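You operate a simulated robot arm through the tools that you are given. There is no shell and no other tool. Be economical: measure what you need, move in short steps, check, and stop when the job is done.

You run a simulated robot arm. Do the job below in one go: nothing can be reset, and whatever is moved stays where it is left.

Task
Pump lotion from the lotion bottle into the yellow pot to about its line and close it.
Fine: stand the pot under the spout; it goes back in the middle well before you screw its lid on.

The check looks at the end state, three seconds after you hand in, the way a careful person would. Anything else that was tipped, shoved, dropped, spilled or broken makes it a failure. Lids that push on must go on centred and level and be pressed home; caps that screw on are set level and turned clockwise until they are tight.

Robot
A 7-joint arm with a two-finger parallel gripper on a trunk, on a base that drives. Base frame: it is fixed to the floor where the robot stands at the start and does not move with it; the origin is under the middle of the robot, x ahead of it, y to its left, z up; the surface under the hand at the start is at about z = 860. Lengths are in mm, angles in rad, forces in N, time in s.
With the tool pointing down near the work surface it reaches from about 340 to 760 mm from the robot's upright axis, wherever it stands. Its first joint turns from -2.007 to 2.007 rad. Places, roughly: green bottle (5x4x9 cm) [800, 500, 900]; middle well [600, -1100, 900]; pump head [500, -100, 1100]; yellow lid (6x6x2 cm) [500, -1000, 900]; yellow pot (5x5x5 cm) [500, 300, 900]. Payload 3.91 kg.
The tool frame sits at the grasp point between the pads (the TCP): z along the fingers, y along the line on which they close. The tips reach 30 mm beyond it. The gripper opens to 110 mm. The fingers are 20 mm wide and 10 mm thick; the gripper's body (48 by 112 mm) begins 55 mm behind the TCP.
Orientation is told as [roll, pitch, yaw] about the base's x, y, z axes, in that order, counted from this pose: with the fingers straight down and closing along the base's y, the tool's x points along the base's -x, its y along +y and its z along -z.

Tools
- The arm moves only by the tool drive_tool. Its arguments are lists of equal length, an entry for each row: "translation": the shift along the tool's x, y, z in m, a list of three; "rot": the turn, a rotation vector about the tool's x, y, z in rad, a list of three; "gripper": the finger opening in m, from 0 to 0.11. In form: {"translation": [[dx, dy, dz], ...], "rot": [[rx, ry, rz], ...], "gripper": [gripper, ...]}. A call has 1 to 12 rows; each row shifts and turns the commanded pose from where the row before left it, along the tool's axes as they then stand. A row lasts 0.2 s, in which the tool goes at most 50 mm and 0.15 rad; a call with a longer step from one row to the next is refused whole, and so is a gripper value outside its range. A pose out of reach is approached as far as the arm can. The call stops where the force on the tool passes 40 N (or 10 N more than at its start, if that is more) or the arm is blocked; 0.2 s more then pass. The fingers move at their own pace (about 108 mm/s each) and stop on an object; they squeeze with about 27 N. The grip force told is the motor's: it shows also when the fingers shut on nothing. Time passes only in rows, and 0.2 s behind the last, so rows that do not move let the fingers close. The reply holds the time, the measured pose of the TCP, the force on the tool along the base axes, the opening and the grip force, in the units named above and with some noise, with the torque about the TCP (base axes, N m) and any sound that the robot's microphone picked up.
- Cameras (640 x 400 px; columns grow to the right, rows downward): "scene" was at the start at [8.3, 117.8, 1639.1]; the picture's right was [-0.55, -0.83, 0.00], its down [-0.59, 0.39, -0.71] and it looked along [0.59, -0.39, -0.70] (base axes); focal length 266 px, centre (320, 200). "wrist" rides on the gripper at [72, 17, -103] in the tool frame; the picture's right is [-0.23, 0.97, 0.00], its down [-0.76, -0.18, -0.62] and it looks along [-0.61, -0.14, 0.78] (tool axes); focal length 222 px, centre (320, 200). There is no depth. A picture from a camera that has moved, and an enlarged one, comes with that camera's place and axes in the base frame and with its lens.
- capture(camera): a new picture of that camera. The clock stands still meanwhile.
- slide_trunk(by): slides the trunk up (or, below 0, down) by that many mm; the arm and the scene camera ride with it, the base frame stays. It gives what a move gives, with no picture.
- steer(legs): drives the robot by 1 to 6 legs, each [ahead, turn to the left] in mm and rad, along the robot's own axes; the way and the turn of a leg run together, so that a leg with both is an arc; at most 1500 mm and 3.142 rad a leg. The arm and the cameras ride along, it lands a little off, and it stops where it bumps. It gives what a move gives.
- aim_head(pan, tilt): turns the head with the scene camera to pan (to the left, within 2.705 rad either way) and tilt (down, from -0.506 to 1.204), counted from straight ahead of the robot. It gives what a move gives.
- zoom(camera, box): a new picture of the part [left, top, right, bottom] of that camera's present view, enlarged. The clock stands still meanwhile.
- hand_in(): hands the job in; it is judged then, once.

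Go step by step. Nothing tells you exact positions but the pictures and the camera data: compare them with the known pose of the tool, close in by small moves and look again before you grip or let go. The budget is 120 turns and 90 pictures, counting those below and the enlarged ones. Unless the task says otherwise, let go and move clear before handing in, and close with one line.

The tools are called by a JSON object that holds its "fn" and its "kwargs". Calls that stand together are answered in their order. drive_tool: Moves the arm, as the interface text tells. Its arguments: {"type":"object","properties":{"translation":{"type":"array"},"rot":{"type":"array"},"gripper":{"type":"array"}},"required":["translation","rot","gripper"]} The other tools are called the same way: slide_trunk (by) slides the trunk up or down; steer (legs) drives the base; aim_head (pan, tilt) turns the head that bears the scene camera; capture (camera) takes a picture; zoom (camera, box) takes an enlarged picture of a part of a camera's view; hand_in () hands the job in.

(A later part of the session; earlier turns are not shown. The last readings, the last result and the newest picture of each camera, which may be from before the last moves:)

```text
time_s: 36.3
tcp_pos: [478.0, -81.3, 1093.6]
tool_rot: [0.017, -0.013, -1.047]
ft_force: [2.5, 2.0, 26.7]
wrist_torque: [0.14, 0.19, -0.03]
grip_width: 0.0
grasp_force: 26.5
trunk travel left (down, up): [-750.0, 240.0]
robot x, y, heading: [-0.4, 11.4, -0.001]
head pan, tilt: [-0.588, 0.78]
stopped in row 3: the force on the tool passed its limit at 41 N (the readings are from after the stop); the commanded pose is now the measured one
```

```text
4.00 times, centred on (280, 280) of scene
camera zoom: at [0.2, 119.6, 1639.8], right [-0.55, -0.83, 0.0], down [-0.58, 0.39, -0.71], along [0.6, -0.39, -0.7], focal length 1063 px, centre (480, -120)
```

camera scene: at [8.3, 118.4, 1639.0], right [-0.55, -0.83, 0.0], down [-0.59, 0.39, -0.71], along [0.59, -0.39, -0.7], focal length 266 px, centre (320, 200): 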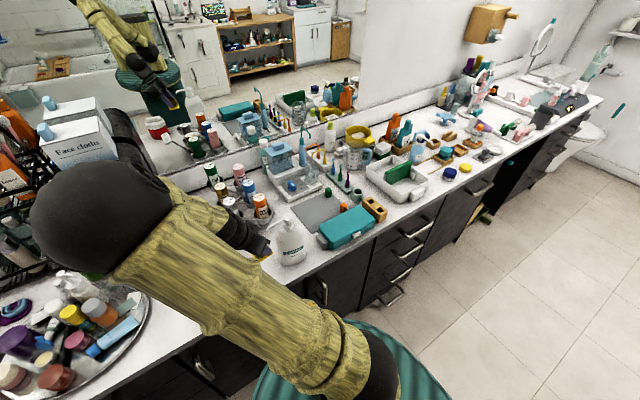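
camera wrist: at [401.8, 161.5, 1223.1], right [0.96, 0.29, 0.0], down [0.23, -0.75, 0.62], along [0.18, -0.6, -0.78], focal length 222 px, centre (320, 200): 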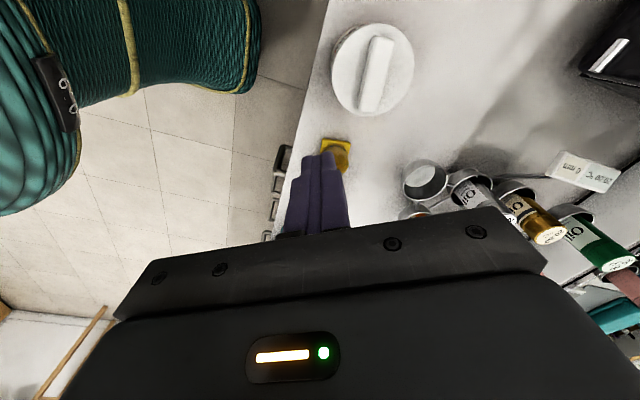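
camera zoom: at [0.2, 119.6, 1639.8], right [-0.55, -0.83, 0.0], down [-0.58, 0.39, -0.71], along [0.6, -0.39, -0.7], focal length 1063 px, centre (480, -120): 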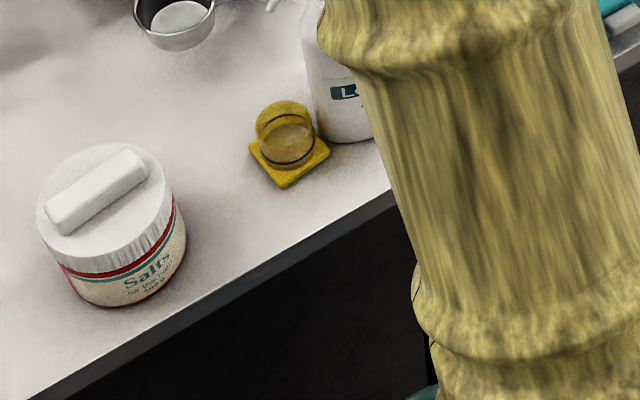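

The press reached the force limit at about 7 mm of travel, and some pale lotion lies at the bottom of the pot. I let the pump come up and look again.

{"fn": "drive_tool", "kwargs": {"translation": [[0, 0, -0.01], [0, 0, -0.01], [0, 0, -0.02], [0, 0, 0]], "rot": [[0, 0, 0], [0, 0, 0], [0, 0, 0], [0, 0, 0]], "gripper": [0, 0, 0, 0]}}

{"fn": "capture", "kwargs": {"camera": "wrist"}}

{"fn": "zoom", "kwargs": {"camera": "scene", "box": [270, 240, 310, 280]}}

```text
time_s: 37.3
tcp_pos: [480.5, -82.8, 1125.7]
tool_rot: [0.002, -0.003, -1.047]
ft_force: [0.1, 0.9, 0.1]
wrist_torque: [-0.01, -0.03, 0.01]
grip_width: 0.0
grasp_force: 27.2
trunk travel left (down, up): [-750.0, 240.0]
robot x, y, heading: [5.4, 11.4, -0.002]
head pan, tilt: [-0.588, 0.78]
```

```text
52 pictures are left
camera wrist: at [457.8, -10.8, 1228.8], right [0.96, 0.29, 0.0], down [0.23, -0.75, 0.62], along [0.18, -0.6, -0.78], focal length 222 px, centre (320, 200)
```

wrist: 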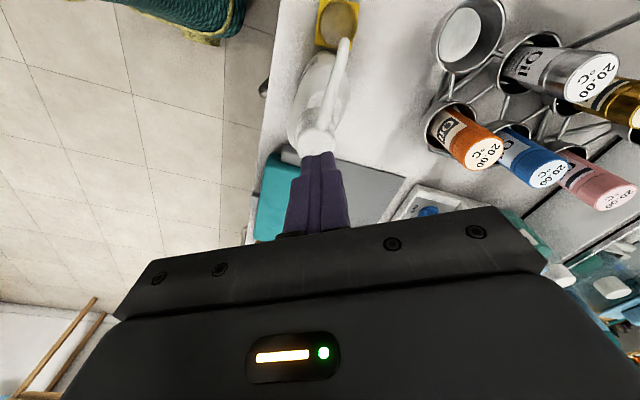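

```text
10.00 times, centred on (290, 260) of scene
camera zoom: at [8.9, 117.7, 1639.0], right [-0.55, -0.83, 0.0], down [-0.59, 0.39, -0.71], along [0.59, -0.39, -0.7], focal length 2657 px, centre (620, -400)
```

zoom: 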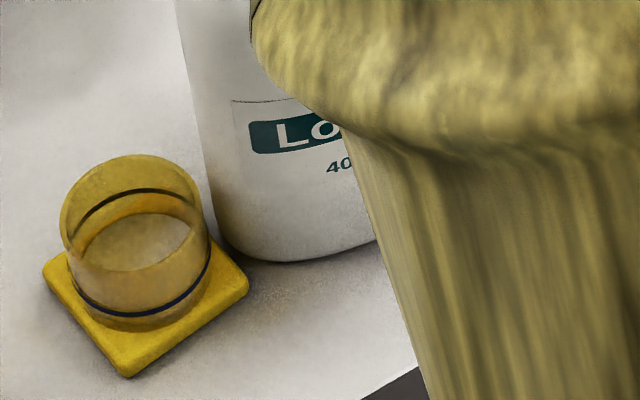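

One stroke has put lotion below the line, roughly 10 mm under it, and nothing landed outside. I do a second stroke and look.

{"fn": "drive_tool", "kwargs": {"translation": [[0, 0, 0.02], [0, 0, 0.005], [0, 0, 0.003], [0, 0, 0.003], [0, 0, 0.003], [0, 0, 0.003], [0, 0, 0.003], [0, 0, 0.003]], "rot": [[0, 0, 0], [0, 0, 0], [0, 0, 0], [0, 0, 0], [0, 0, 0], [0, 0, 0], [0, 0, 0], [0, 0, 0]], "gripper": [0, 0, 0, 0, 0, 0, 0, 0]}}

{"fn": "drive_tool", "kwargs": {"translation": [[0, 0, -0.01], [0, 0, -0.01], [0, 0, -0.02], [0, 0, 0]], "rot": [[0, 0, 0], [0, 0, 0], [0, 0, 0], [0, 0, 0]], "gripper": [0, 0, 0, 0]}}

{"fn": "zoom", "kwargs": {"camera": "scene", "box": [270, 240, 310, 280]}}

```text
time_s: 39.0
tcp_pos: [479.1, -84.3, 1092.5]
tool_rot: [0.021, -0.019, -1.046]
ft_force: [3.1, -0.4, 27.2]
wrist_torque: [0.01, 0.23, -0.01]
grip_width: 0.0
grasp_force: 26.3
trunk travel left (down, up): [-750.0, 240.0]
robot x, y, heading: [-0.9, 9.8, -0.001]
head pan, tilt: [-0.588, 0.78]
stopped in row 8: the force on the tool passed its limit at 42 N (the readings are from after the stop); the commanded pose is now the measured one
```

```text
time_s: 40.0
tcp_pos: [482.4, -82.6, 1126.1]
tool_rot: [0.008, -0.006, -1.046]
ft_force: [-0.6, -0.6, -1.0]
wrist_torque: [0.01, 0.03, -0.01]
grip_width: 0.0
grasp_force: 27.5
trunk travel left (down, up): [-750.0, 240.0]
robot x, y, heading: [3.0, 15.3, 0.004]
head pan, tilt: [-0.588, 0.78]
```

```text
10.00 times, centred on (290, 260) of scene
camera zoom: at [8.9, 117.8, 1638.9], right [-0.55, -0.83, 0.0], down [-0.59, 0.39, -0.71], along [0.59, -0.39, -0.7], focal length 2657 px, centre (620, -400)
```

zoom: 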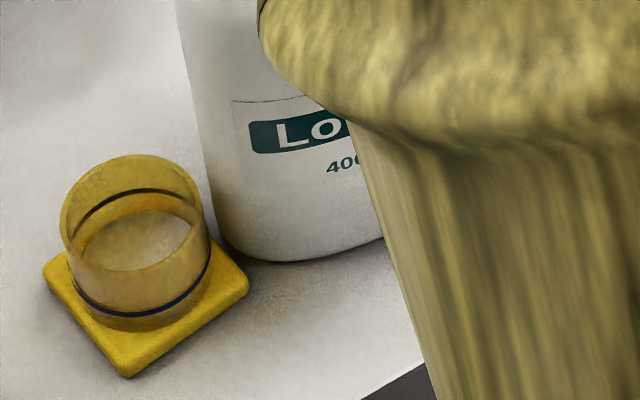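

The level rose only slightly. I do two more strokes and re-centre on the head.

{"fn": "drive_tool", "kwargs": {"translation": [[0.0024, -0.0021, 0.011], [0, 0, 0.0175], [0, 0, 0.005], [0, 0, 0.005], [0, 0, 0], [0, 0, -0.0275], [0, 0, 0.0175], [0, 0, 0.005], [0, 0, 0.005], [0, 0, 0], [0, 0, -0.0275], [0, 0, 0]], "rot": [[-0.004, 0.007, 0], [0, 0, 0], [0, 0, 0], [0, 0, 0], [0, 0, 0], [0, 0, 0], [0, 0, 0], [0, 0, 0], [0, 0, 0], [0, 0, 0], [0, 0, 0], [0, 0, 0]], "gripper": [0, 0, 0, 0, 0, 0, 0, 0, 0, 0, 0, 0]}}

{"fn": "zoom", "kwargs": {"camera": "scene", "box": [270, 240, 310, 280]}}

```text
time_s: 42.6
tcp_pos: [479.5, -81.6, 1114.1]
tool_rot: [0.011, -0.001, -1.047]
ft_force: [0.0, -0.3, 0.2]
wrist_torque: [0.01, 0.02, 0.01]
grip_width: 0.0
grasp_force: 27.0
trunk travel left (down, up): [-750.0, 240.0]
robot x, y, heading: [-0.1, 10.5, -0.001]
head pan, tilt: [-0.588, 0.78]
```

```text
10.00 times, centred on (290, 260) of scene
camera zoom: at [9.0, 117.8, 1638.8], right [-0.55, -0.83, 0.0], down [-0.59, 0.39, -0.71], along [0.59, -0.39, -0.7], focal length 2657 px, centre (620, -400)
```

zoom: 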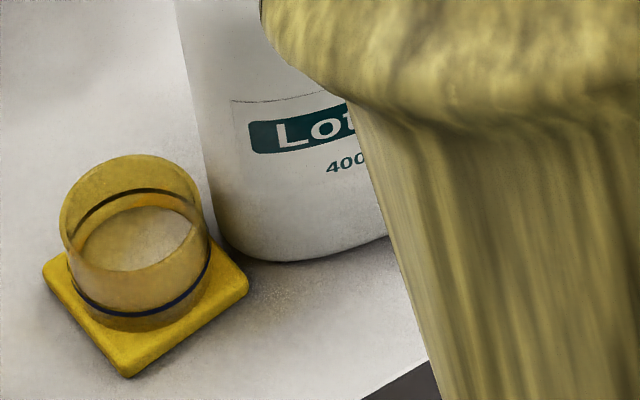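

The level is rising by about 2 px per stroke, and the line is about 10 px above it. I do four more strokes.

{"fn": "drive_tool", "kwargs": {"translation": [[0, 0, 0.0175], [0, 0, 0.005], [0, 0, 0.005], [0, 0, 0], [0, 0, -0.0275], [0, 0, 0.0175], [0, 0, 0.005], [0, 0, 0.005], [0, 0, 0], [0, 0, -0.0275], [0, 0, 0]], "rot": [[0, 0, 0], [0, 0, 0], [0, 0, 0], [0, 0, 0], [0, 0, 0], [0, 0, 0], [0, 0, 0], [0, 0, 0], [0, 0, 0], [0, 0, 0], [0, 0, 0]], "gripper": [0, 0, 0, 0, 0, 0, 0, 0, 0, 0, 0]}}

{"fn": "drive_tool", "kwargs": {"translation": [[0, 0, 0.0175], [0, 0, 0.005], [0, 0, 0.005], [0, 0, 0], [0, 0, -0.0275], [0, 0, 0.0175], [0, 0, 0.005], [0, 0, 0.005], [0, 0, 0], [0, 0, -0.0275], [0, 0, 0]], "rot": [[0, 0, 0], [0, 0, 0], [0, 0, 0], [0, 0, 0], [0, 0, 0], [0, 0, 0], [0, 0, 0], [0, 0, 0], [0, 0, 0], [0, 0, 0], [0, 0, 0]], "gripper": [0, 0, 0, 0, 0, 0, 0, 0, 0, 0, 0]}}

{"fn": "zoom", "kwargs": {"camera": "scene", "box": [272, 250, 296, 280]}}

```text
time_s: 45.0
tcp_pos: [479.9, -83.5, 1114.8]
tool_rot: [0.012, 0.0, -1.048]
ft_force: [-0.6, -0.3, -0.3]
wrist_torque: [-0.01, 0.01, -0.01]
grip_width: 0.0
grasp_force: 27.1
trunk travel left (down, up): [-750.0, 240.0]
robot x, y, heading: [-3.8, 13.3, -0.002]
head pan, tilt: [-0.588, 0.78]
```

```text
time_s: 47.4
tcp_pos: [479.9, -83.4, 1115.2]
tool_rot: [0.01, 0.0, -1.047]
ft_force: [-0.6, -0.1, 0.5]
wrist_torque: [0.0, 0.02, 0.01]
grip_width: 0.0
grasp_force: 27.0
trunk travel left (down, up): [-750.0, 240.0]
robot x, y, heading: [2.5, 9.6, 0.004]
head pan, tilt: [-0.588, 0.78]
```

```text
13.33 times, centred on (284, 265) of scene
camera zoom: at [9.1, 117.8, 1638.8], right [-0.55, -0.83, 0.0], down [-0.59, 0.39, -0.71], along [0.59, -0.39, -0.7], focal length 3543 px, centre (800, -667)
```

zoom: 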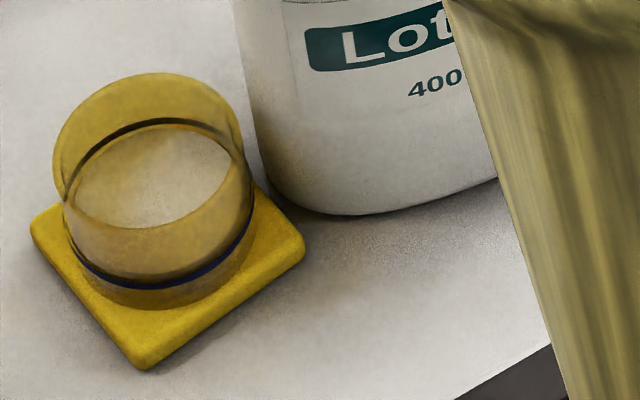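

The lotion's edge now sits about at the line. I move back to the tilted pose behind the pot to look from a lower angle before deciding.

{"fn": "drive_tool", "kwargs": {"translation": [[0, 0, -0.035], [0.0397, 0.0094, 0], [0.0397, 0.0094, 0], [0.0397, 0.0094, 0], [0.0397, 0.0094, 0], [0, 0, 0], [0, 0, 0], [0, 0, 0], [0, 0, 0.02], [0, 0, 0]], "rot": [[0.005, -0.0087, 0], [0, 0, 0], [0, 0, 0], [0, 0, 0], [0, 0, 0], [0, -0.145, 0], [0, -0.145, 0], [0, -0.146, 0], [0, 0, 0], [0, 0, 0]], "gripper": [0, 0, 0, 0, 0, 0.04, 0.06, 0.062, 0.062, 0.062]}}

{"fn": "capture", "kwargs": {"camera": "wrist"}}

```text
time_s: 49.6
tcp_pos: [434.6, 67.5, 1131.9]
tool_rot: [0.008, -0.447, -1.052]
ft_force: [-0.1, 0.2, 0.2]
wrist_torque: [0.0, 0.01, -0.02]
grip_width: 62.2
grasp_force: 0.1
trunk travel left (down, up): [-750.0, 240.0]
robot x, y, heading: [3.3, 12.3, -0.001]
head pan, tilt: [-0.588, 0.78]
```

```text
47 pictures are left
camera wrist: at [394.7, 170.8, 1192.7], right [0.94, 0.31, 0.11], down [0.05, -0.45, 0.89], along [0.32, -0.84, -0.44], focal length 222 px, centre (320, 200)
```

wrist: 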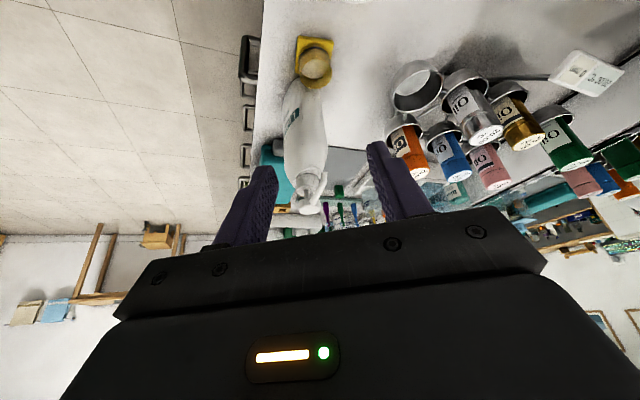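

I enlarge the pot here.

{"fn": "zoom", "kwargs": {"camera": "wrist", "box": [285, 25, 349, 100]}}

```text
5.33 times, centred on (317, 62) of wrist
camera zoom: at [394.7, 170.8, 1192.7], right [0.94, 0.31, 0.11], down [0.05, -0.45, 0.89], along [0.32, -0.84, -0.44], focal length 1185 px, centre (336, 933)
```

zoom: 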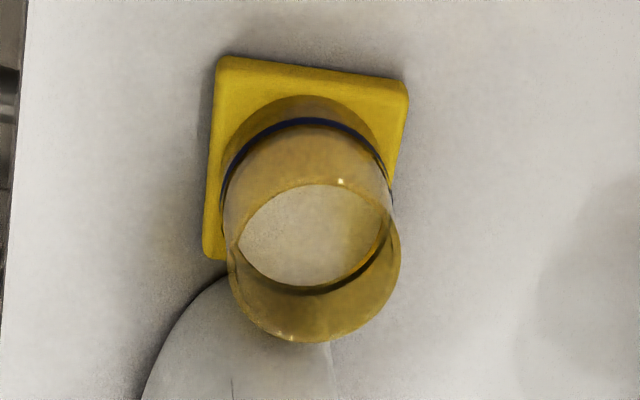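

The lotion meets the line to within about a millimetre, so pumping is done. I now re-approach the pot along the same slanted line.

{"fn": "drive_tool", "kwargs": {"translation": [[0.0135, 0.0004, 0], [0.0135, 0.0004, 0], [0, 0, 0.04], [0, 0, 0.04], [0, 0, 0.04], [0, 0, 0.04], [0, 0, 0]], "rot": [[0, 0, 0], [0, 0, 0], [0, 0, 0], [0, 0, 0], [0, 0, 0], [0, 0, 0], [0, 0, 0]], "gripper": [0.064, 0.064, 0.064, 0.064, 0.064, 0.064, 0.064]}}

{"fn": "zoom", "kwargs": {"camera": "wrist", "box": [200, 60, 440, 210]}}

```text
time_s: 51.2
tcp_pos: [460.1, 25.5, 977.0]
tool_rot: [0.008, -0.447, -1.051]
ft_force: [0.8, 1.1, -0.2]
wrist_torque: [-0.01, 0.05, 0.02]
grip_width: 63.8
grasp_force: 0.1
trunk travel left (down, up): [-750.0, 240.0]
robot x, y, heading: [-0.4, 13.6, -0.002]
head pan, tilt: [-0.588, 0.78]
```

```text
2.67 times, centred on (320, 135) of wrist
camera zoom: at [418.6, 131.5, 1037.9], right [0.94, 0.31, 0.11], down [0.05, -0.45, 0.89], along [0.32, -0.84, -0.44], focal length 592 px, centre (320, 373)
```

zoom: 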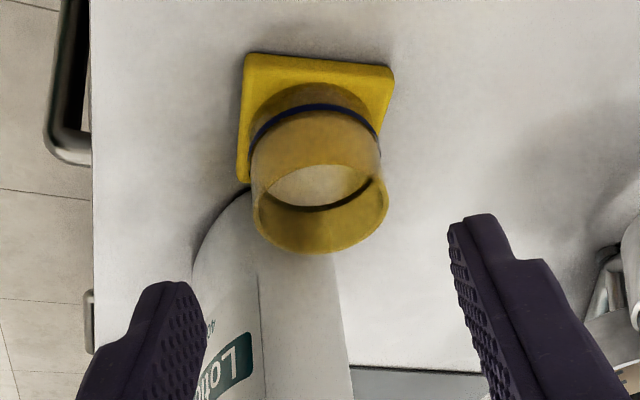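

The pot lies on the approach axis. I go the remaining 80 mm.

{"fn": "drive_tool", "kwargs": {"translation": [[0.0032, -0.0011, 0.0205], [0, 0, 0.03], [0, 0, 0.02], [0, 0, 0.01], [0, 0, 0]], "rot": [[0, 0, 0], [0, 0, 0], [0, 0, 0], [0, 0, 0], [0, 0, 0]], "gripper": [0.064, 0.064, 0.064, 0.064, 0.064]}}

{"fn": "zoom", "kwargs": {"camera": "wrist", "box": [200, 80, 440, 230]}}

```text
time_s: 52.4
tcp_pos: [475.1, 0.5, 901.8]
tool_rot: [0.007, -0.445, -1.05]
ft_force: [-0.6, -0.1, -0.5]
wrist_torque: [0.01, -0.01, 0.02]
grip_width: 63.8
grasp_force: 0.0
trunk travel left (down, up): [-750.0, 240.0]
robot x, y, heading: [2.0, 8.5, -0.004]
head pan, tilt: [-0.588, 0.78]
```

```text
2.67 times, centred on (320, 155) of wrist
camera zoom: at [434.6, 104.8, 962.6], right [0.95, 0.31, 0.11], down [0.05, -0.45, 0.89], along [0.32, -0.84, -0.45], focal length 592 px, centre (320, 320)
```

zoom: 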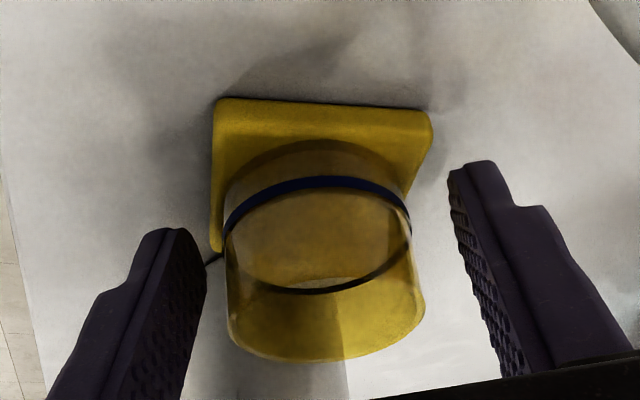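

The fingers straddle the filled pot. I raise 2 mm to clear the flange and close gently.

{"fn": "drive_tool", "kwargs": {"translation": [[-0.0009, 0, -0.0018], [0, 0, 0], [0, 0, 0], [0, 0, 0], [0, 0, 0]], "rot": [[0, 0, 0], [0, 0, 0], [0, 0, 0], [0, 0, 0], [0, 0, 0]], "gripper": [0.058, 0.05, 0.044, 0.038, 0.035]}}

{"fn": "zoom", "kwargs": {"camera": "wrist", "box": [200, 80, 440, 230]}}

```text
time_s: 53.6
tcp_pos: [476.0, 0.3, 902.5]
tool_rot: [0.009, -0.444, -1.051]
ft_force: [0.3, 0.8, 0.6]
wrist_torque: [-0.03, 0.02, -0.01]
grip_width: 40.9
grasp_force: 26.6
trunk travel left (down, up): [-750.0, 240.0]
robot x, y, heading: [-0.3, 13.1, 0.004]
head pan, tilt: [-0.588, 0.78]
```

```text
2.67 times, centred on (320, 155) of wrist
camera zoom: at [434.7, 104.9, 964.6], right [0.95, 0.31, 0.11], down [0.05, -0.45, 0.89], along [0.32, -0.84, -0.45], focal length 592 px, centre (320, 320)
```

zoom: 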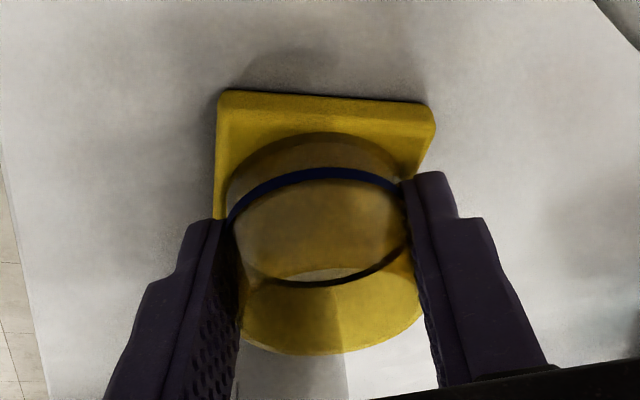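

Gripped cleanly with no side force. I lift 10 mm, draw the pot out from under the spout to open counter at about (465, 48), and stop to look.

{"fn": "drive_tool", "kwargs": {"translation": [[-0.0043, 0, -0.009], [0.013, 0.0041, -0.0062], [0.013, 0.0041, -0.0062], [0.013, 0.004, -0.0062], [0.013, 0.004, -0.0062], [0, 0, 0], [0, 0, 0]], "rot": [[0, 0, 0], [0, 0, 0], [0, 0, 0], [0, 0, 0], [0, 0, 0], [0, 0, 0], [0, 0, 0]], "gripper": [0.035, 0.035, 0.035, 0.035, 0.035, 0.035, 0.035]}}

{"fn": "capture", "kwargs": {"camera": "wrist"}}

{"fn": "zoom", "kwargs": {"camera": "scene", "box": [190, 210, 350, 330]}}

```text
time_s: 55.2
tcp_pos: [460.0, 58.5, 912.4]
tool_rot: [0.009, -0.445, -1.048]
ft_force: [0.0, -0.2, -0.3]
wrist_torque: [0.0, -0.06, 0.02]
grip_width: 40.9
grasp_force: 26.9
trunk travel left (down, up): [-750.0, 240.0]
robot x, y, heading: [-2.3, 12.8, 0.0]
head pan, tilt: [-0.588, 0.78]
```

```text
42 pictures are left
camera wrist: at [418.8, 163.1, 974.5], right [0.94, 0.31, 0.11], down [0.05, -0.45, 0.89], along [0.32, -0.83, -0.45], focal length 222 px, centre (320, 200)
```

wrist: 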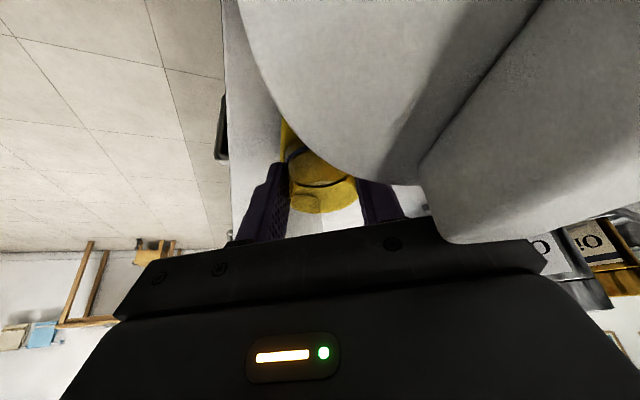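

```text
3.33 times, centred on (270, 270) of scene
camera zoom: at [8.4, 117.8, 1639.0], right [-0.55, -0.83, 0.0], down [-0.59, 0.39, -0.71], along [0.59, -0.39, -0.7], focal length 886 px, centre (487, -33)
```

zoom: 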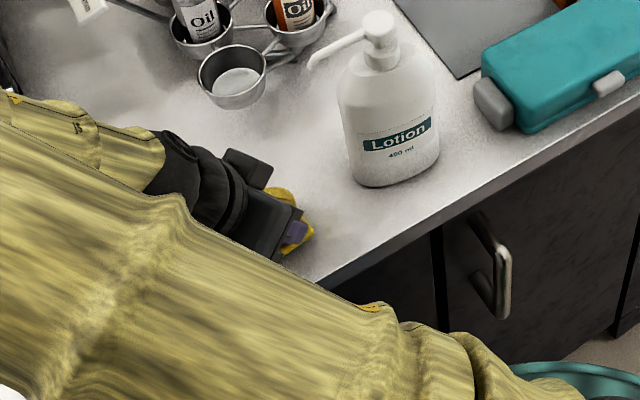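

The hand's rear is close above the Salts lid here, so I won't lower. I lift and carry the pot to clearer counter at about (558, 62).

{"fn": "drive_tool", "kwargs": {"translation": [[-0.0173, 0, -0.0361], [-0.0173, 0, -0.0361], [-0.0107, 0.0289, 0.0051], [-0.0107, 0.0289, 0.0051], [-0.0107, 0.0289, 0.0051], [0, 0, 0], [0.0112, 0, 0.0235], [0.0112, 0, 0.0235], [0, 0, 0]], "rot": [[0, 0, 0], [0, 0, 0], [0, 0, 0], [0, 0, 0], [0, 0, 0], [0, 0, 0], [0, 0, 0], [0, 0, 0], [0, 0, 0]], "gripper": [0.035, 0.035, 0.035, 0.035, 0.035, 0.035, 0.035, 0.035, 0.035]}}

{"fn": "capture", "kwargs": {"camera": "wrist"}}

{"fn": "zoom", "kwargs": {"camera": "scene", "box": [160, 190, 320, 310]}}

```text
time_s: 57.2
tcp_pos: [551.2, 72.3, 940.8]
tool_rot: [0.006, -0.445, -1.05]
ft_force: [-6.3, 3.1, 0.4]
wrist_torque: [0.09, 0.11, -0.08]
grip_width: 40.8
grasp_force: 27.0
trunk travel left (down, up): [-750.0, 240.0]
robot x, y, heading: [0.1, 7.7, -0.002]
head pan, tilt: [-0.588, 0.78]
```

```text
40 pictures are left
camera wrist: at [510.6, 176.1, 1002.3], right [0.95, 0.31, 0.1], down [0.05, -0.45, 0.89], along [0.32, -0.84, -0.45], focal length 222 px, centre (320, 200)
```

wrist: 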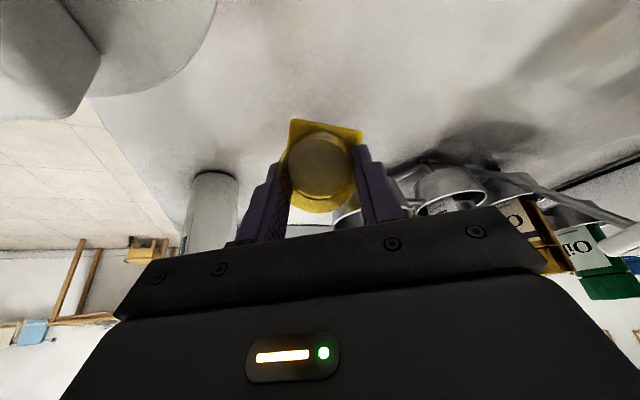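

```text
3.33 times, centred on (240, 250) of scene
camera zoom: at [7.7, 118.4, 1638.9], right [-0.55, -0.83, 0.0], down [-0.59, 0.39, -0.71], along [0.59, -0.39, -0.7], focal length 886 px, centre (587, 33)
```

zoom: 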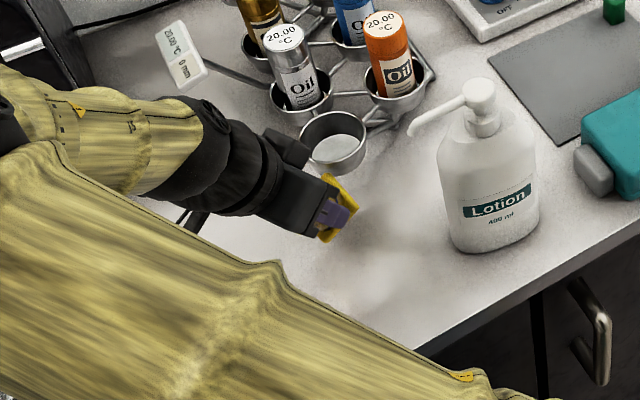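

Something touched: there is a 7 N side force and the pot seems to have pitched in the fingers. I look closely before doing anything.

{"fn": "zoom", "kwargs": {"camera": "wrist", "box": [230, 90, 420, 230]}}

{"fn": "zoom", "kwargs": {"camera": "scene", "box": [225, 215, 275, 255]}}

```text
2.86 times, centred on (325, 160) of wrist
camera zoom: at [510.6, 176.1, 1002.3], right [0.95, 0.31, 0.1], down [0.05, -0.45, 0.89], along [0.32, -0.84, -0.45], focal length 635 px, centre (306, 314)
```

zoom: 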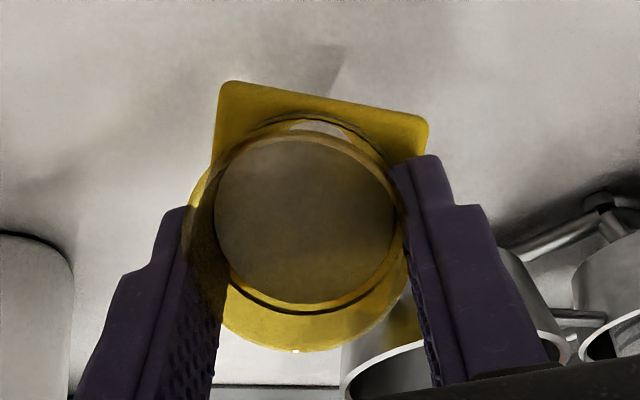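

```text
10.00 times, centred on (250, 235) of scene
camera zoom: at [7.7, 118.4, 1638.9], right [-0.55, -0.83, 0.0], down [-0.59, 0.39, -0.71], along [0.59, -0.39, -0.7], focal length 2657 px, centre (1020, -150)
```

zoom: 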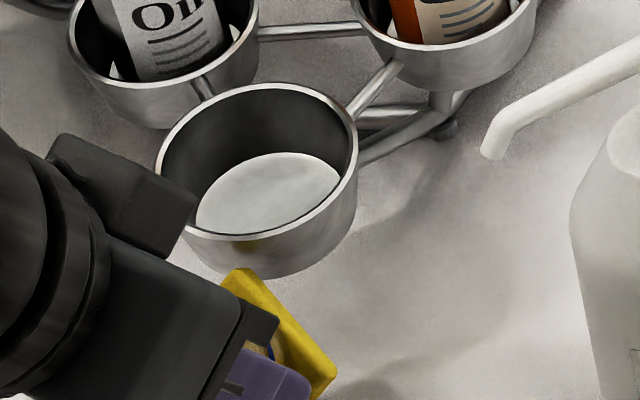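

The pot has pitched about 30° toward the hand in the fingers, but the lotion still looks contained and the counter is clean. If I turn the hand upright by about that angle, the pot comes level again. I rise a little first, then do that gently.

{"fn": "drive_tool", "kwargs": {"translation": [[-0.0043, 0, -0.009], [-0.0043, 0, -0.009], [0, 0, 0], [0, 0, 0], [0, 0, 0], [0, 0, 0], [0, 0, 0], [0, 0, 0]], "rot": [[0, 0, 0], [0, 0, 0], [0, 0.09, 0], [0, 0.09, 0], [0, 0.09, 0], [0, 0.09, 0], [0, 0.085, 0], [0, 0, 0]], "gripper": [0.035, 0.035, 0.035, 0.035, 0.035, 0.035, 0.035, 0.035]}}

{"fn": "zoom", "kwargs": {"camera": "wrist", "box": [200, 60, 440, 230]}}

{"fn": "capture", "kwargs": {"camera": "scene"}}

```text
time_s: 59.0
tcp_pos: [554.2, 70.9, 961.9]
tool_rot: [0.006, 0.001, -1.048]
ft_force: [-0.2, -0.7, -1.1]
wrist_torque: [-0.01, 0.01, -0.03]
grip_width: 41.1
grasp_force: 26.9
trunk travel left (down, up): [-750.0, 240.0]
robot x, y, heading: [-1.1, 10.5, 0.001]
head pan, tilt: [-0.588, 0.78]
```

```text
2.35 times, centred on (320, 145) of wrist
camera zoom: at [530.9, 143.0, 1065.2], right [0.96, 0.29, 0.01], down [0.22, -0.75, 0.62], along [0.19, -0.59, -0.78], focal length 523 px, centre (320, 329)
```

zoom: 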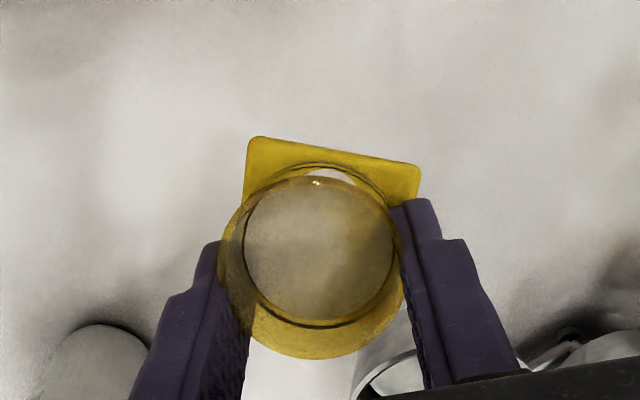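

```text
35 pictures are left
camera scene: at [8.6, 118.1, 1639.0], right [-0.55, -0.83, 0.0], down [-0.59, 0.39, -0.71], along [0.59, -0.39, -0.7], focal length 266 px, centre (320, 200)
```

scene: 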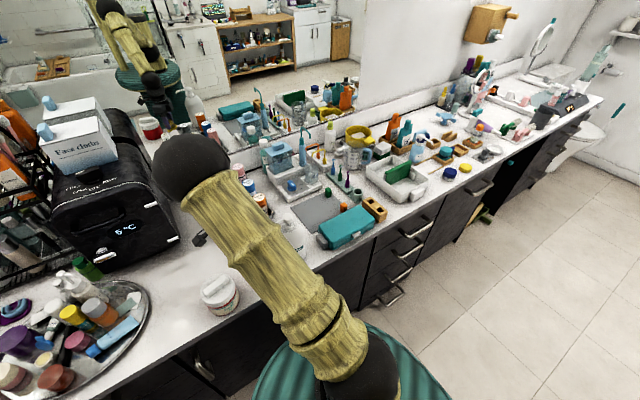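

The pot is level in the fingers again and the lotion is still in it. The Salts jar may have shifted, so I compare it with its first picture.

{"fn": "zoom", "kwargs": {"camera": "scene", "box": [140, 200, 340, 325]}}

```text
3.20 times, centred on (240, 262) of scene
camera zoom: at [8.6, 118.1, 1639.0], right [-0.55, -0.83, 0.0], down [-0.59, 0.39, -0.71], along [0.59, -0.39, -0.7], focal length 850 px, centre (576, 0)
```

zoom: 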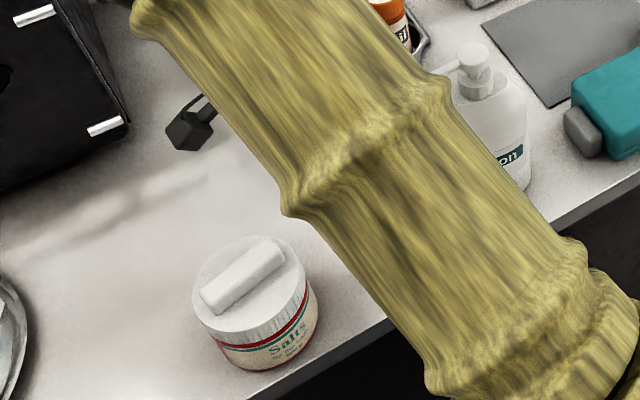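

Salts has been pushed about 28 mm to +y and 9 mm to -x, and I will put it back. First I set the pot down here; the contact will level it.

{"fn": "drive_tool", "kwargs": {"translation": [[0, 0, 0.018], [0, 0, 0.018], [0, 0, 0.012], [0, 0, 0.003], [0, 0, 0.002], [0, 0, 0.002], [0, 0, 0.001], [0, 0, 0]], "rot": [[0, 0, 0], [0, 0, 0], [0, 0, 0], [0, 0, 0], [0, 0, 0], [0, 0, 0], [0, 0, 0], [0, 0, 0]], "gripper": [0.035, 0.035, 0.035, 0.035, 0.035, 0.035, 0.035, 0.035]}}

{"fn": "zoom", "kwargs": {"camera": "wrist", "box": [200, 60, 440, 230]}}

```text
time_s: 60.8
tcp_pos: [555.1, 70.4, 906.0]
tool_rot: [0.011, -0.002, -1.047]
ft_force: [5.6, -1.9, 22.8]
wrist_torque: [0.36, 0.33, -0.05]
grip_width: 41.3
grasp_force: 26.2
trunk travel left (down, up): [-750.0, 240.0]
robot x, y, heading: [-0.9, 11.4, -0.003]
head pan, tilt: [-0.588, 0.78]
```

```text
2.35 times, centred on (320, 145) of wrist
camera zoom: at [531.2, 141.9, 1009.5], right [0.96, 0.29, 0.01], down [0.22, -0.75, 0.62], along [0.19, -0.59, -0.78], focal length 523 px, centre (320, 329)
```

zoom: 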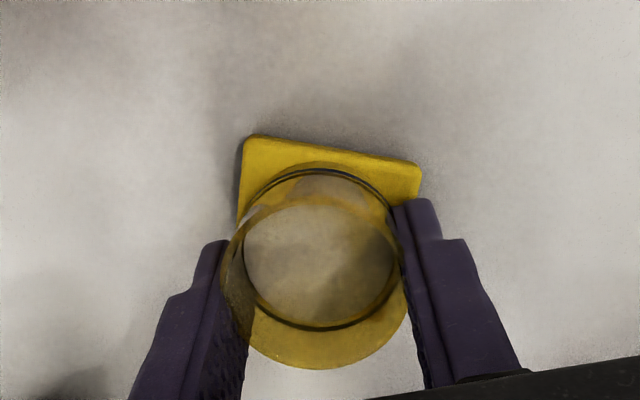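

It is nearly level under 23 N. I release and check.

{"fn": "drive_tool", "kwargs": {"translation": [[0, 0, 0], [0, 0, 0], [0, 0, 0]], "rot": [[0, 0, 0], [0, 0, 0], [0, 0, 0]], "gripper": [0.044, 0.05, 0.06]}}

{"fn": "zoom", "kwargs": {"camera": "wrist", "box": [200, 60, 440, 230]}}

```text
time_s: 61.6
tcp_pos: [554.3, 70.7, 904.2]
tool_rot: [0.008, 0.0, -1.047]
ft_force: [0.4, -0.9, 0.0]
wrist_torque: [-0.02, 0.01, 0.02]
grip_width: 59.7
grasp_force: 0.0
trunk travel left (down, up): [-750.0, 240.0]
robot x, y, heading: [2.4, 11.0, -0.005]
head pan, tilt: [-0.588, 0.78]
```

```text
2.35 times, centred on (320, 145) of wrist
camera zoom: at [531.1, 142.6, 1008.4], right [0.96, 0.29, 0.01], down [0.22, -0.75, 0.62], along [0.19, -0.59, -0.78], focal length 523 px, centre (320, 329)
```

zoom: 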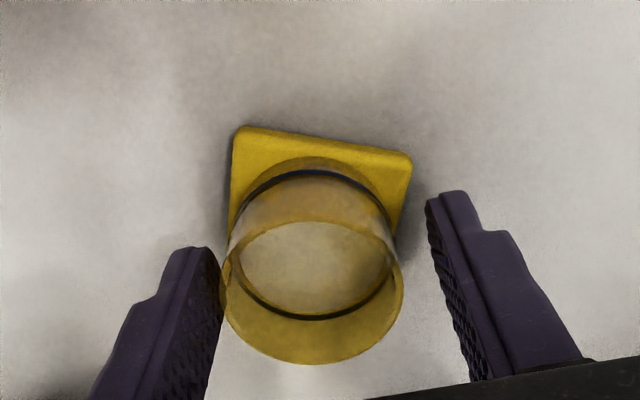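

The pot stands level, filled to its line, with no spill. I rise and go behind the Salts jar (its +y side) to push it back.

{"fn": "drive_tool", "kwargs": {"translation": [[0, 0, -0.03], [0, 0, -0.04], [0, 0, -0.045], [0, 0, -0.045], [0, 0, -0.04], [0, 0, 0], [0, 0, 0], [0.0377, -0.0128, 0], [0.0377, -0.0128, 0], [0.0377, -0.0128, 0], [0.0377, -0.0128, 0], [0.0377, -0.0128, 0]], "rot": [[0, 0, 0], [0, 0, 0], [0, 0, 0], [0, 0, 0], [0, 0, 0], [0, 0, 0.106], [0, 0, 0.107], [0, 0, 0], [0, 0, 0], [0, 0, 0], [0, 0, 0], [0, 0, 0]], "gripper": [0.06, 0.06, 0.06, 0.06, 0.03, 0, 0, 0, 0, 0, 0, 0]}}

{"fn": "zoom", "kwargs": {"camera": "scene", "box": [140, 200, 340, 325]}}

{"fn": "capture", "kwargs": {"camera": "wrist"}}

```text
time_s: 64.2
tcp_pos: [435.2, 232.5, 1106.6]
tool_rot: [0.009, 0.0, -1.262]
ft_force: [-0.7, -0.5, 0.1]
wrist_torque: [0.02, -0.01, -0.02]
grip_width: 0.3
grasp_force: 27.6
trunk travel left (down, up): [-750.0, 240.0]
robot x, y, heading: [2.2, 13.2, -0.0]
head pan, tilt: [-0.588, 0.78]
```

```text
3.20 times, centred on (240, 262) of scene
camera zoom: at [7.6, 118.7, 1639.0], right [-0.55, -0.83, 0.0], down [-0.59, 0.39, -0.71], along [0.59, -0.39, -0.7], focal length 850 px, centre (576, 0)
```

zoom: 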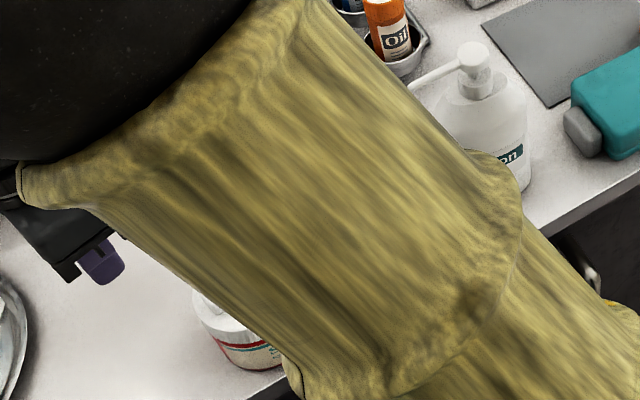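

```text
30 pictures are left
camera wrist: at [428.3, 307.4, 1209.5], right [1.0, 0.08, 0.01], down [0.06, -0.78, 0.62], along [0.06, -0.62, -0.78], focal length 222 px, centre (320, 200)
```

wrist: 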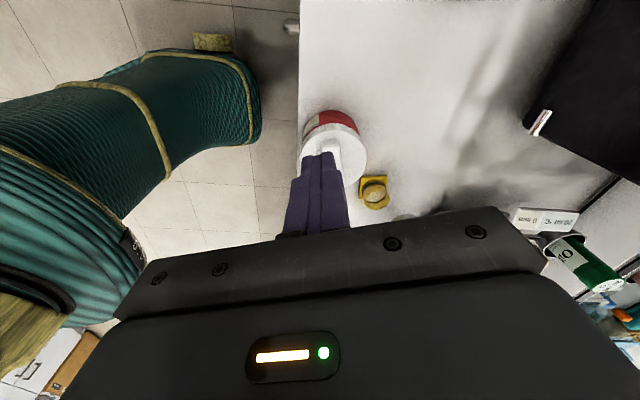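

Salts is now near (460, 165). I tilt the closed fingers so their tips lead, lower behind it, and push forward the first 25 mm.

{"fn": "drive_tool", "kwargs": {"translation": [[0, 0, 0], [0, 0, 0], [0.0119, 0, 0.0384], [0.0119, 0, 0.0384], [0.0119, 0, 0.0384], [0.0119, 0, 0.0384], [0.0119, 0, 0.0384], [-0.0119, 0, 0.0037], [-0.0119, 0, 0.0037], [0, 0, 0]], "rot": [[0, -0.15, 0], [0, -0.15, 0], [0, 0, 0], [0, 0, 0], [0, 0, 0], [0, 0, 0], [0, 0, 0], [0, 0, 0], [0, 0, 0], [0, 0, 0]], "gripper": [0, 0, 0, 0, 0, 0, 0, 0, 0, 0]}}

{"fn": "capture", "kwargs": {"camera": "wrist"}}

{"fn": "zoom", "kwargs": {"camera": "scene", "box": [140, 200, 340, 325]}}

```text
time_s: 66.4
tcp_pos: [442.2, 208.2, 904.2]
tool_rot: [0.008, -0.3, -1.263]
ft_force: [-1.4, 4.1, 0.0]
wrist_torque: [0.09, 0.0, 0.04]
grip_width: 0.0
grasp_force: 27.0
trunk travel left (down, up): [-750.0, 240.0]
robot x, y, heading: [0.9, 14.5, -0.005]
head pan, tilt: [-0.588, 0.78]
```

```text
29 pictures are left
camera wrist: at [427.2, 309.3, 981.2], right [0.99, 0.09, 0.07], down [-0.01, -0.57, 0.82], along [0.12, -0.81, -0.57], focal length 222 px, centre (320, 200)
```

wrist: 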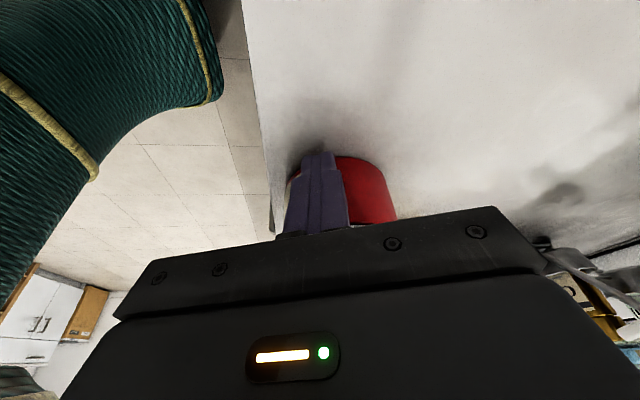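

```text
3.20 times, centred on (240, 262) of scene
camera zoom: at [8.2, 118.6, 1639.0], right [-0.55, -0.83, 0.0], down [-0.59, 0.39, -0.71], along [0.59, -0.39, -0.7], focal length 850 px, centre (576, 0)
```

zoom: 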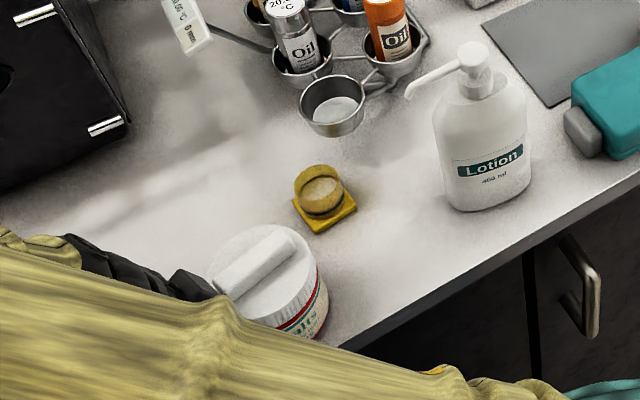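

Salts is about halfway back. I shift the push point to its other side, which also undoes its small rotation, and push the remaining 15 mm.

{"fn": "drive_tool", "kwargs": {"translation": [[0.0096, 0, -0.003], [0, 0.024, 0], [-0.0096, 0, 0.003], [-0.0048, 0, 0.0015], [-0.0048, 0, 0.0015], [-0.0048, 0, 0.0015], [0, 0, 0]], "rot": [[0, 0, 0], [0, 0, 0], [0, 0, 0], [0, 0, 0], [0, 0, 0], [0, 0, 0], [0, 0, 0]], "gripper": [0, 0, 0, 0, 0, 0, 0]}}

{"fn": "zoom", "kwargs": {"camera": "scene", "box": [140, 200, 340, 325]}}

```text
time_s: 68.0
tcp_pos: [468.8, 200.9, 904.4]
tool_rot: [0.009, -0.298, -1.261]
ft_force: [-0.6, 4.2, 1.8]
wrist_torque: [0.06, 0.0, -0.01]
grip_width: 0.0
grasp_force: 27.1
trunk travel left (down, up): [-750.0, 240.0]
robot x, y, heading: [1.2, 11.3, 0.001]
head pan, tilt: [-0.588, 0.78]
```

```text
3.20 times, centred on (240, 262) of scene
camera zoom: at [8.2, 118.6, 1639.0], right [-0.55, -0.83, 0.0], down [-0.59, 0.39, -0.71], along [0.59, -0.39, -0.7], focal length 850 px, centre (576, 0)
```

zoom: 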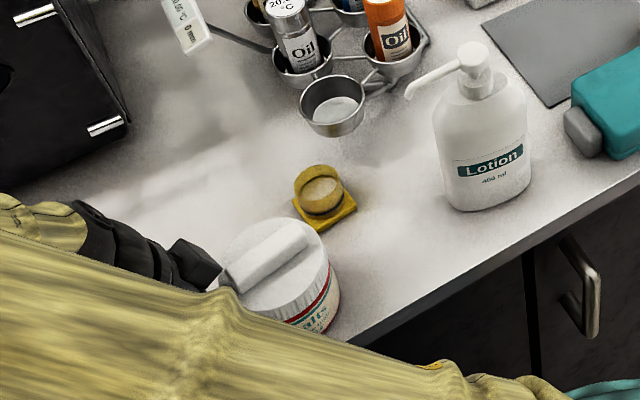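

It is within about 4 mm of its original place. One more small push, then I back off and rise.

{"fn": "drive_tool", "kwargs": {"translation": [[-0.0038, 0, 0.0012], [0, 0, 0], [0.0287, 0, -0.0089], [-0.0059, 0, -0.0382], [-0.0118, 0, -0.0382], [-0.0118, 0, -0.0382], [-0.0118, 0, -0.0382], [0, 0, 0]], "rot": [[0, 0, 0], [0, 0, 0], [0, 0, 0], [0, 0, 0], [0, 0, 0], [0, 0, 0], [0, 0, 0], [0, 0, 0]], "gripper": [0, 0, 0, 0, 0, 0, 0, 0]}}

{"fn": "zoom", "kwargs": {"camera": "scene", "box": [140, 200, 340, 325]}}

```text
time_s: 69.8
tcp_pos: [458.9, 228.9, 1064.5]
tool_rot: [0.007, -0.3, -1.262]
ft_force: [0.4, -0.4, -0.3]
wrist_torque: [0.01, 0.06, -0.02]
grip_width: 0.0
grasp_force: 27.5
trunk travel left (down, up): [-750.0, 240.0]
robot x, y, heading: [1.6, 9.7, -0.005]
head pan, tilt: [-0.588, 0.78]
```

```text
3.20 times, centred on (240, 262) of scene
camera zoom: at [8.6, 118.3, 1639.0], right [-0.55, -0.83, 0.0], down [-0.59, 0.39, -0.71], along [0.59, -0.39, -0.7], focal length 850 px, centre (576, 0)
```

zoom: 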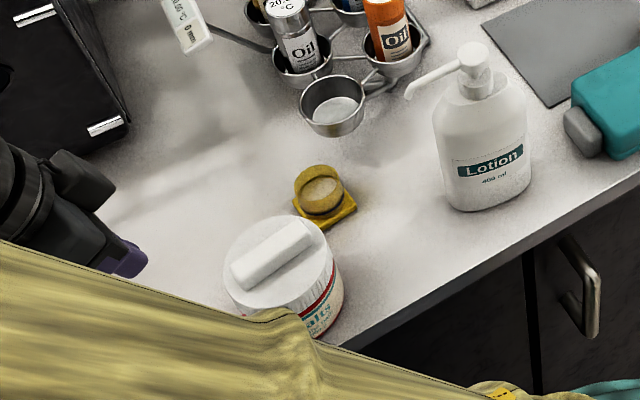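

Salts is back within about 2 mm. Next I go over the pot upright, with the hand yawed to match the flange (about 7°).

{"fn": "drive_tool", "kwargs": {"translation": [[0, 0, 0], [0, 0, 0], [-0.0354, 0.0082, 0], [-0.0354, 0.0082, 0], [-0.0354, 0.0082, 0], [-0.0354, 0.0082, 0], [-0.0354, 0.0082, 0]], "rot": [[0, 0.15, 0], [0, 0.15, 0], [0, 0, 0], [0, 0, 0], [0, 0, 0], [0, 0, 0], [0, 0, 0]], "gripper": [0, 0, 0.02, 0.04, 0.06, 0.07, 0.07]}}

{"fn": "drive_tool", "kwargs": {"translation": [[0, 0, 0], [0, 0, 0], [0, 0, 0], [0, 0, 0], [0, 0, 0], [0, 0, 0], [0, 0, 0], [0, 0, 0], [0, 0, 0], [0, 0, 0], [0, 0, 0]], "rot": [[0, 0, -0.1384], [0, 0, -0.1384], [0, 0, -0.1384], [0, 0, -0.1384], [0, 0, -0.1384], [0, 0, -0.1384], [0, 0, -0.1384], [0, 0, -0.1384], [0, 0, -0.1384], [0, 0, -0.1384], [0, 0, 0]], "gripper": [0.07, 0.07, 0.07, 0.07, 0.07, 0.07, 0.07, 0.07, 0.07, 0.07, 0.07]}}

{"fn": "zoom", "kwargs": {"camera": "wrist", "box": [200, 30, 440, 200]}}

```text
time_s: 71.4
tcp_pos: [555.1, 74.1, 1063.8]
tool_rot: [0.007, 0.001, -1.261]
ft_force: [0.1, 0.1, -1.0]
wrist_torque: [-0.02, 0.02, 0.01]
grip_width: 69.8
grasp_force: 0.0
trunk travel left (down, up): [-750.0, 240.0]
robot x, y, heading: [1.8, 10.5, 0.002]
head pan, tilt: [-0.588, 0.78]
```

```text
time_s: 73.8
tcp_pos: [553.2, 75.6, 1062.8]
tool_rot: [0.002, -0.006, 0.126]
ft_force: [-0.8, 0.0, 0.4]
wrist_torque: [0.03, -0.01, -0.03]
grip_width: 69.9
grasp_force: 0.1
trunk travel left (down, up): [-750.0, 240.0]
robot x, y, heading: [2.9, 11.8, -0.001]
head pan, tilt: [-0.588, 0.78]
```

```text
2.35 times, centred on (320, 115) of wrist
camera zoom: at [477.7, 82.3, 1165.2], right [0.1, 0.99, 0.0], down [0.77, -0.08, 0.63], along [0.63, -0.06, -0.78], focal length 523 px, centre (320, 400)
```

zoom: 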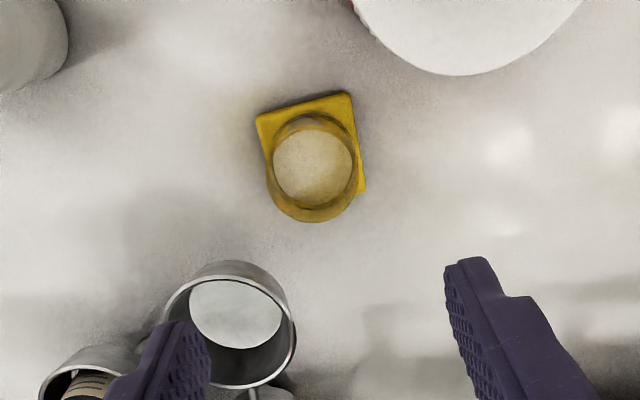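

The pot is at (551, 72.5). I lower straight onto it with a high grip.

{"fn": "drive_tool", "kwargs": {"translation": [[0.0026, -0.0028, 0.038], [0, 0, 0.04], [0, 0, 0.04], [0, 0, 0.034], [0, 0, 0]], "rot": [[0, 0.006, 0], [0, 0, 0], [0, 0, 0], [0, 0, 0], [0, 0, 0]], "gripper": [0.07, 0.07, 0.07, 0.07, 0.07]}}

{"fn": "zoom", "kwargs": {"camera": "wrist", "box": [200, 60, 440, 230]}}

```text
time_s: 75.0
tcp_pos: [551.2, 73.6, 911.3]
tool_rot: [0.001, -0.001, 0.122]
ft_force: [-0.2, 0.2, -0.2]
wrist_torque: [0.01, -0.02, 0.01]
grip_width: 69.7
grasp_force: 0.1
trunk travel left (down, up): [-750.0, 240.0]
robot x, y, heading: [-0.5, 9.4, 0.003]
head pan, tilt: [-0.588, 0.78]
```

```text
2.35 times, centred on (320, 145) of wrist
camera zoom: at [476.0, 81.5, 1013.9], right [0.1, 0.99, 0.0], down [0.78, -0.08, 0.62], along [0.62, -0.06, -0.78], focal length 523 px, centre (320, 329)
```

zoom: 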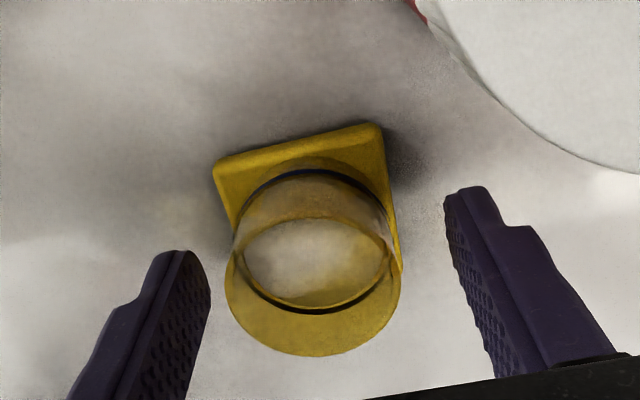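

Centred. I close and lift slowly 60 mm.

{"fn": "drive_tool", "kwargs": {"translation": [[0, 0, 0], [0, 0, 0], [0, 0, 0], [0, 0, 0], [0, 0, 0], [0, 0, -0.01], [0, 0, -0.02], [0, 0, -0.025], [0, 0, -0.025], [0, 0, 0]], "rot": [[0, 0, 0], [0, 0, 0], [0, 0, 0], [0, 0, 0], [0, 0, 0], [0, 0, 0], [0, 0, 0], [0, 0, 0], [0, 0, 0], [0, 0, 0]], "gripper": [0.06, 0.05, 0.042, 0.035, 0.035, 0.035, 0.035, 0.035, 0.035, 0.035]}}

{"fn": "zoom", "kwargs": {"camera": "wrist", "box": [200, 60, 440, 230]}}

```text
time_s: 77.2
tcp_pos: [551.5, 71.7, 991.2]
tool_rot: [0.001, 0.0, 0.125]
ft_force: [-0.2, 0.0, -0.4]
wrist_torque: [0.0, 0.0, -0.03]
grip_width: 43.9
grasp_force: 26.8
trunk travel left (down, up): [-750.0, 240.0]
robot x, y, heading: [0.9, 11.3, 0.002]
head pan, tilt: [-0.588, 0.78]
```

```text
2.35 times, centred on (320, 145) of wrist
camera zoom: at [476.3, 81.0, 1094.3], right [0.1, 0.99, 0.0], down [0.78, -0.08, 0.62], along [0.62, -0.06, -0.78], focal length 523 px, centre (320, 329)
```

zoom: 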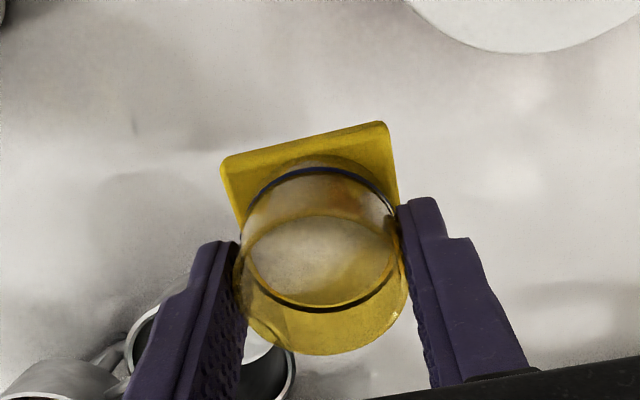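

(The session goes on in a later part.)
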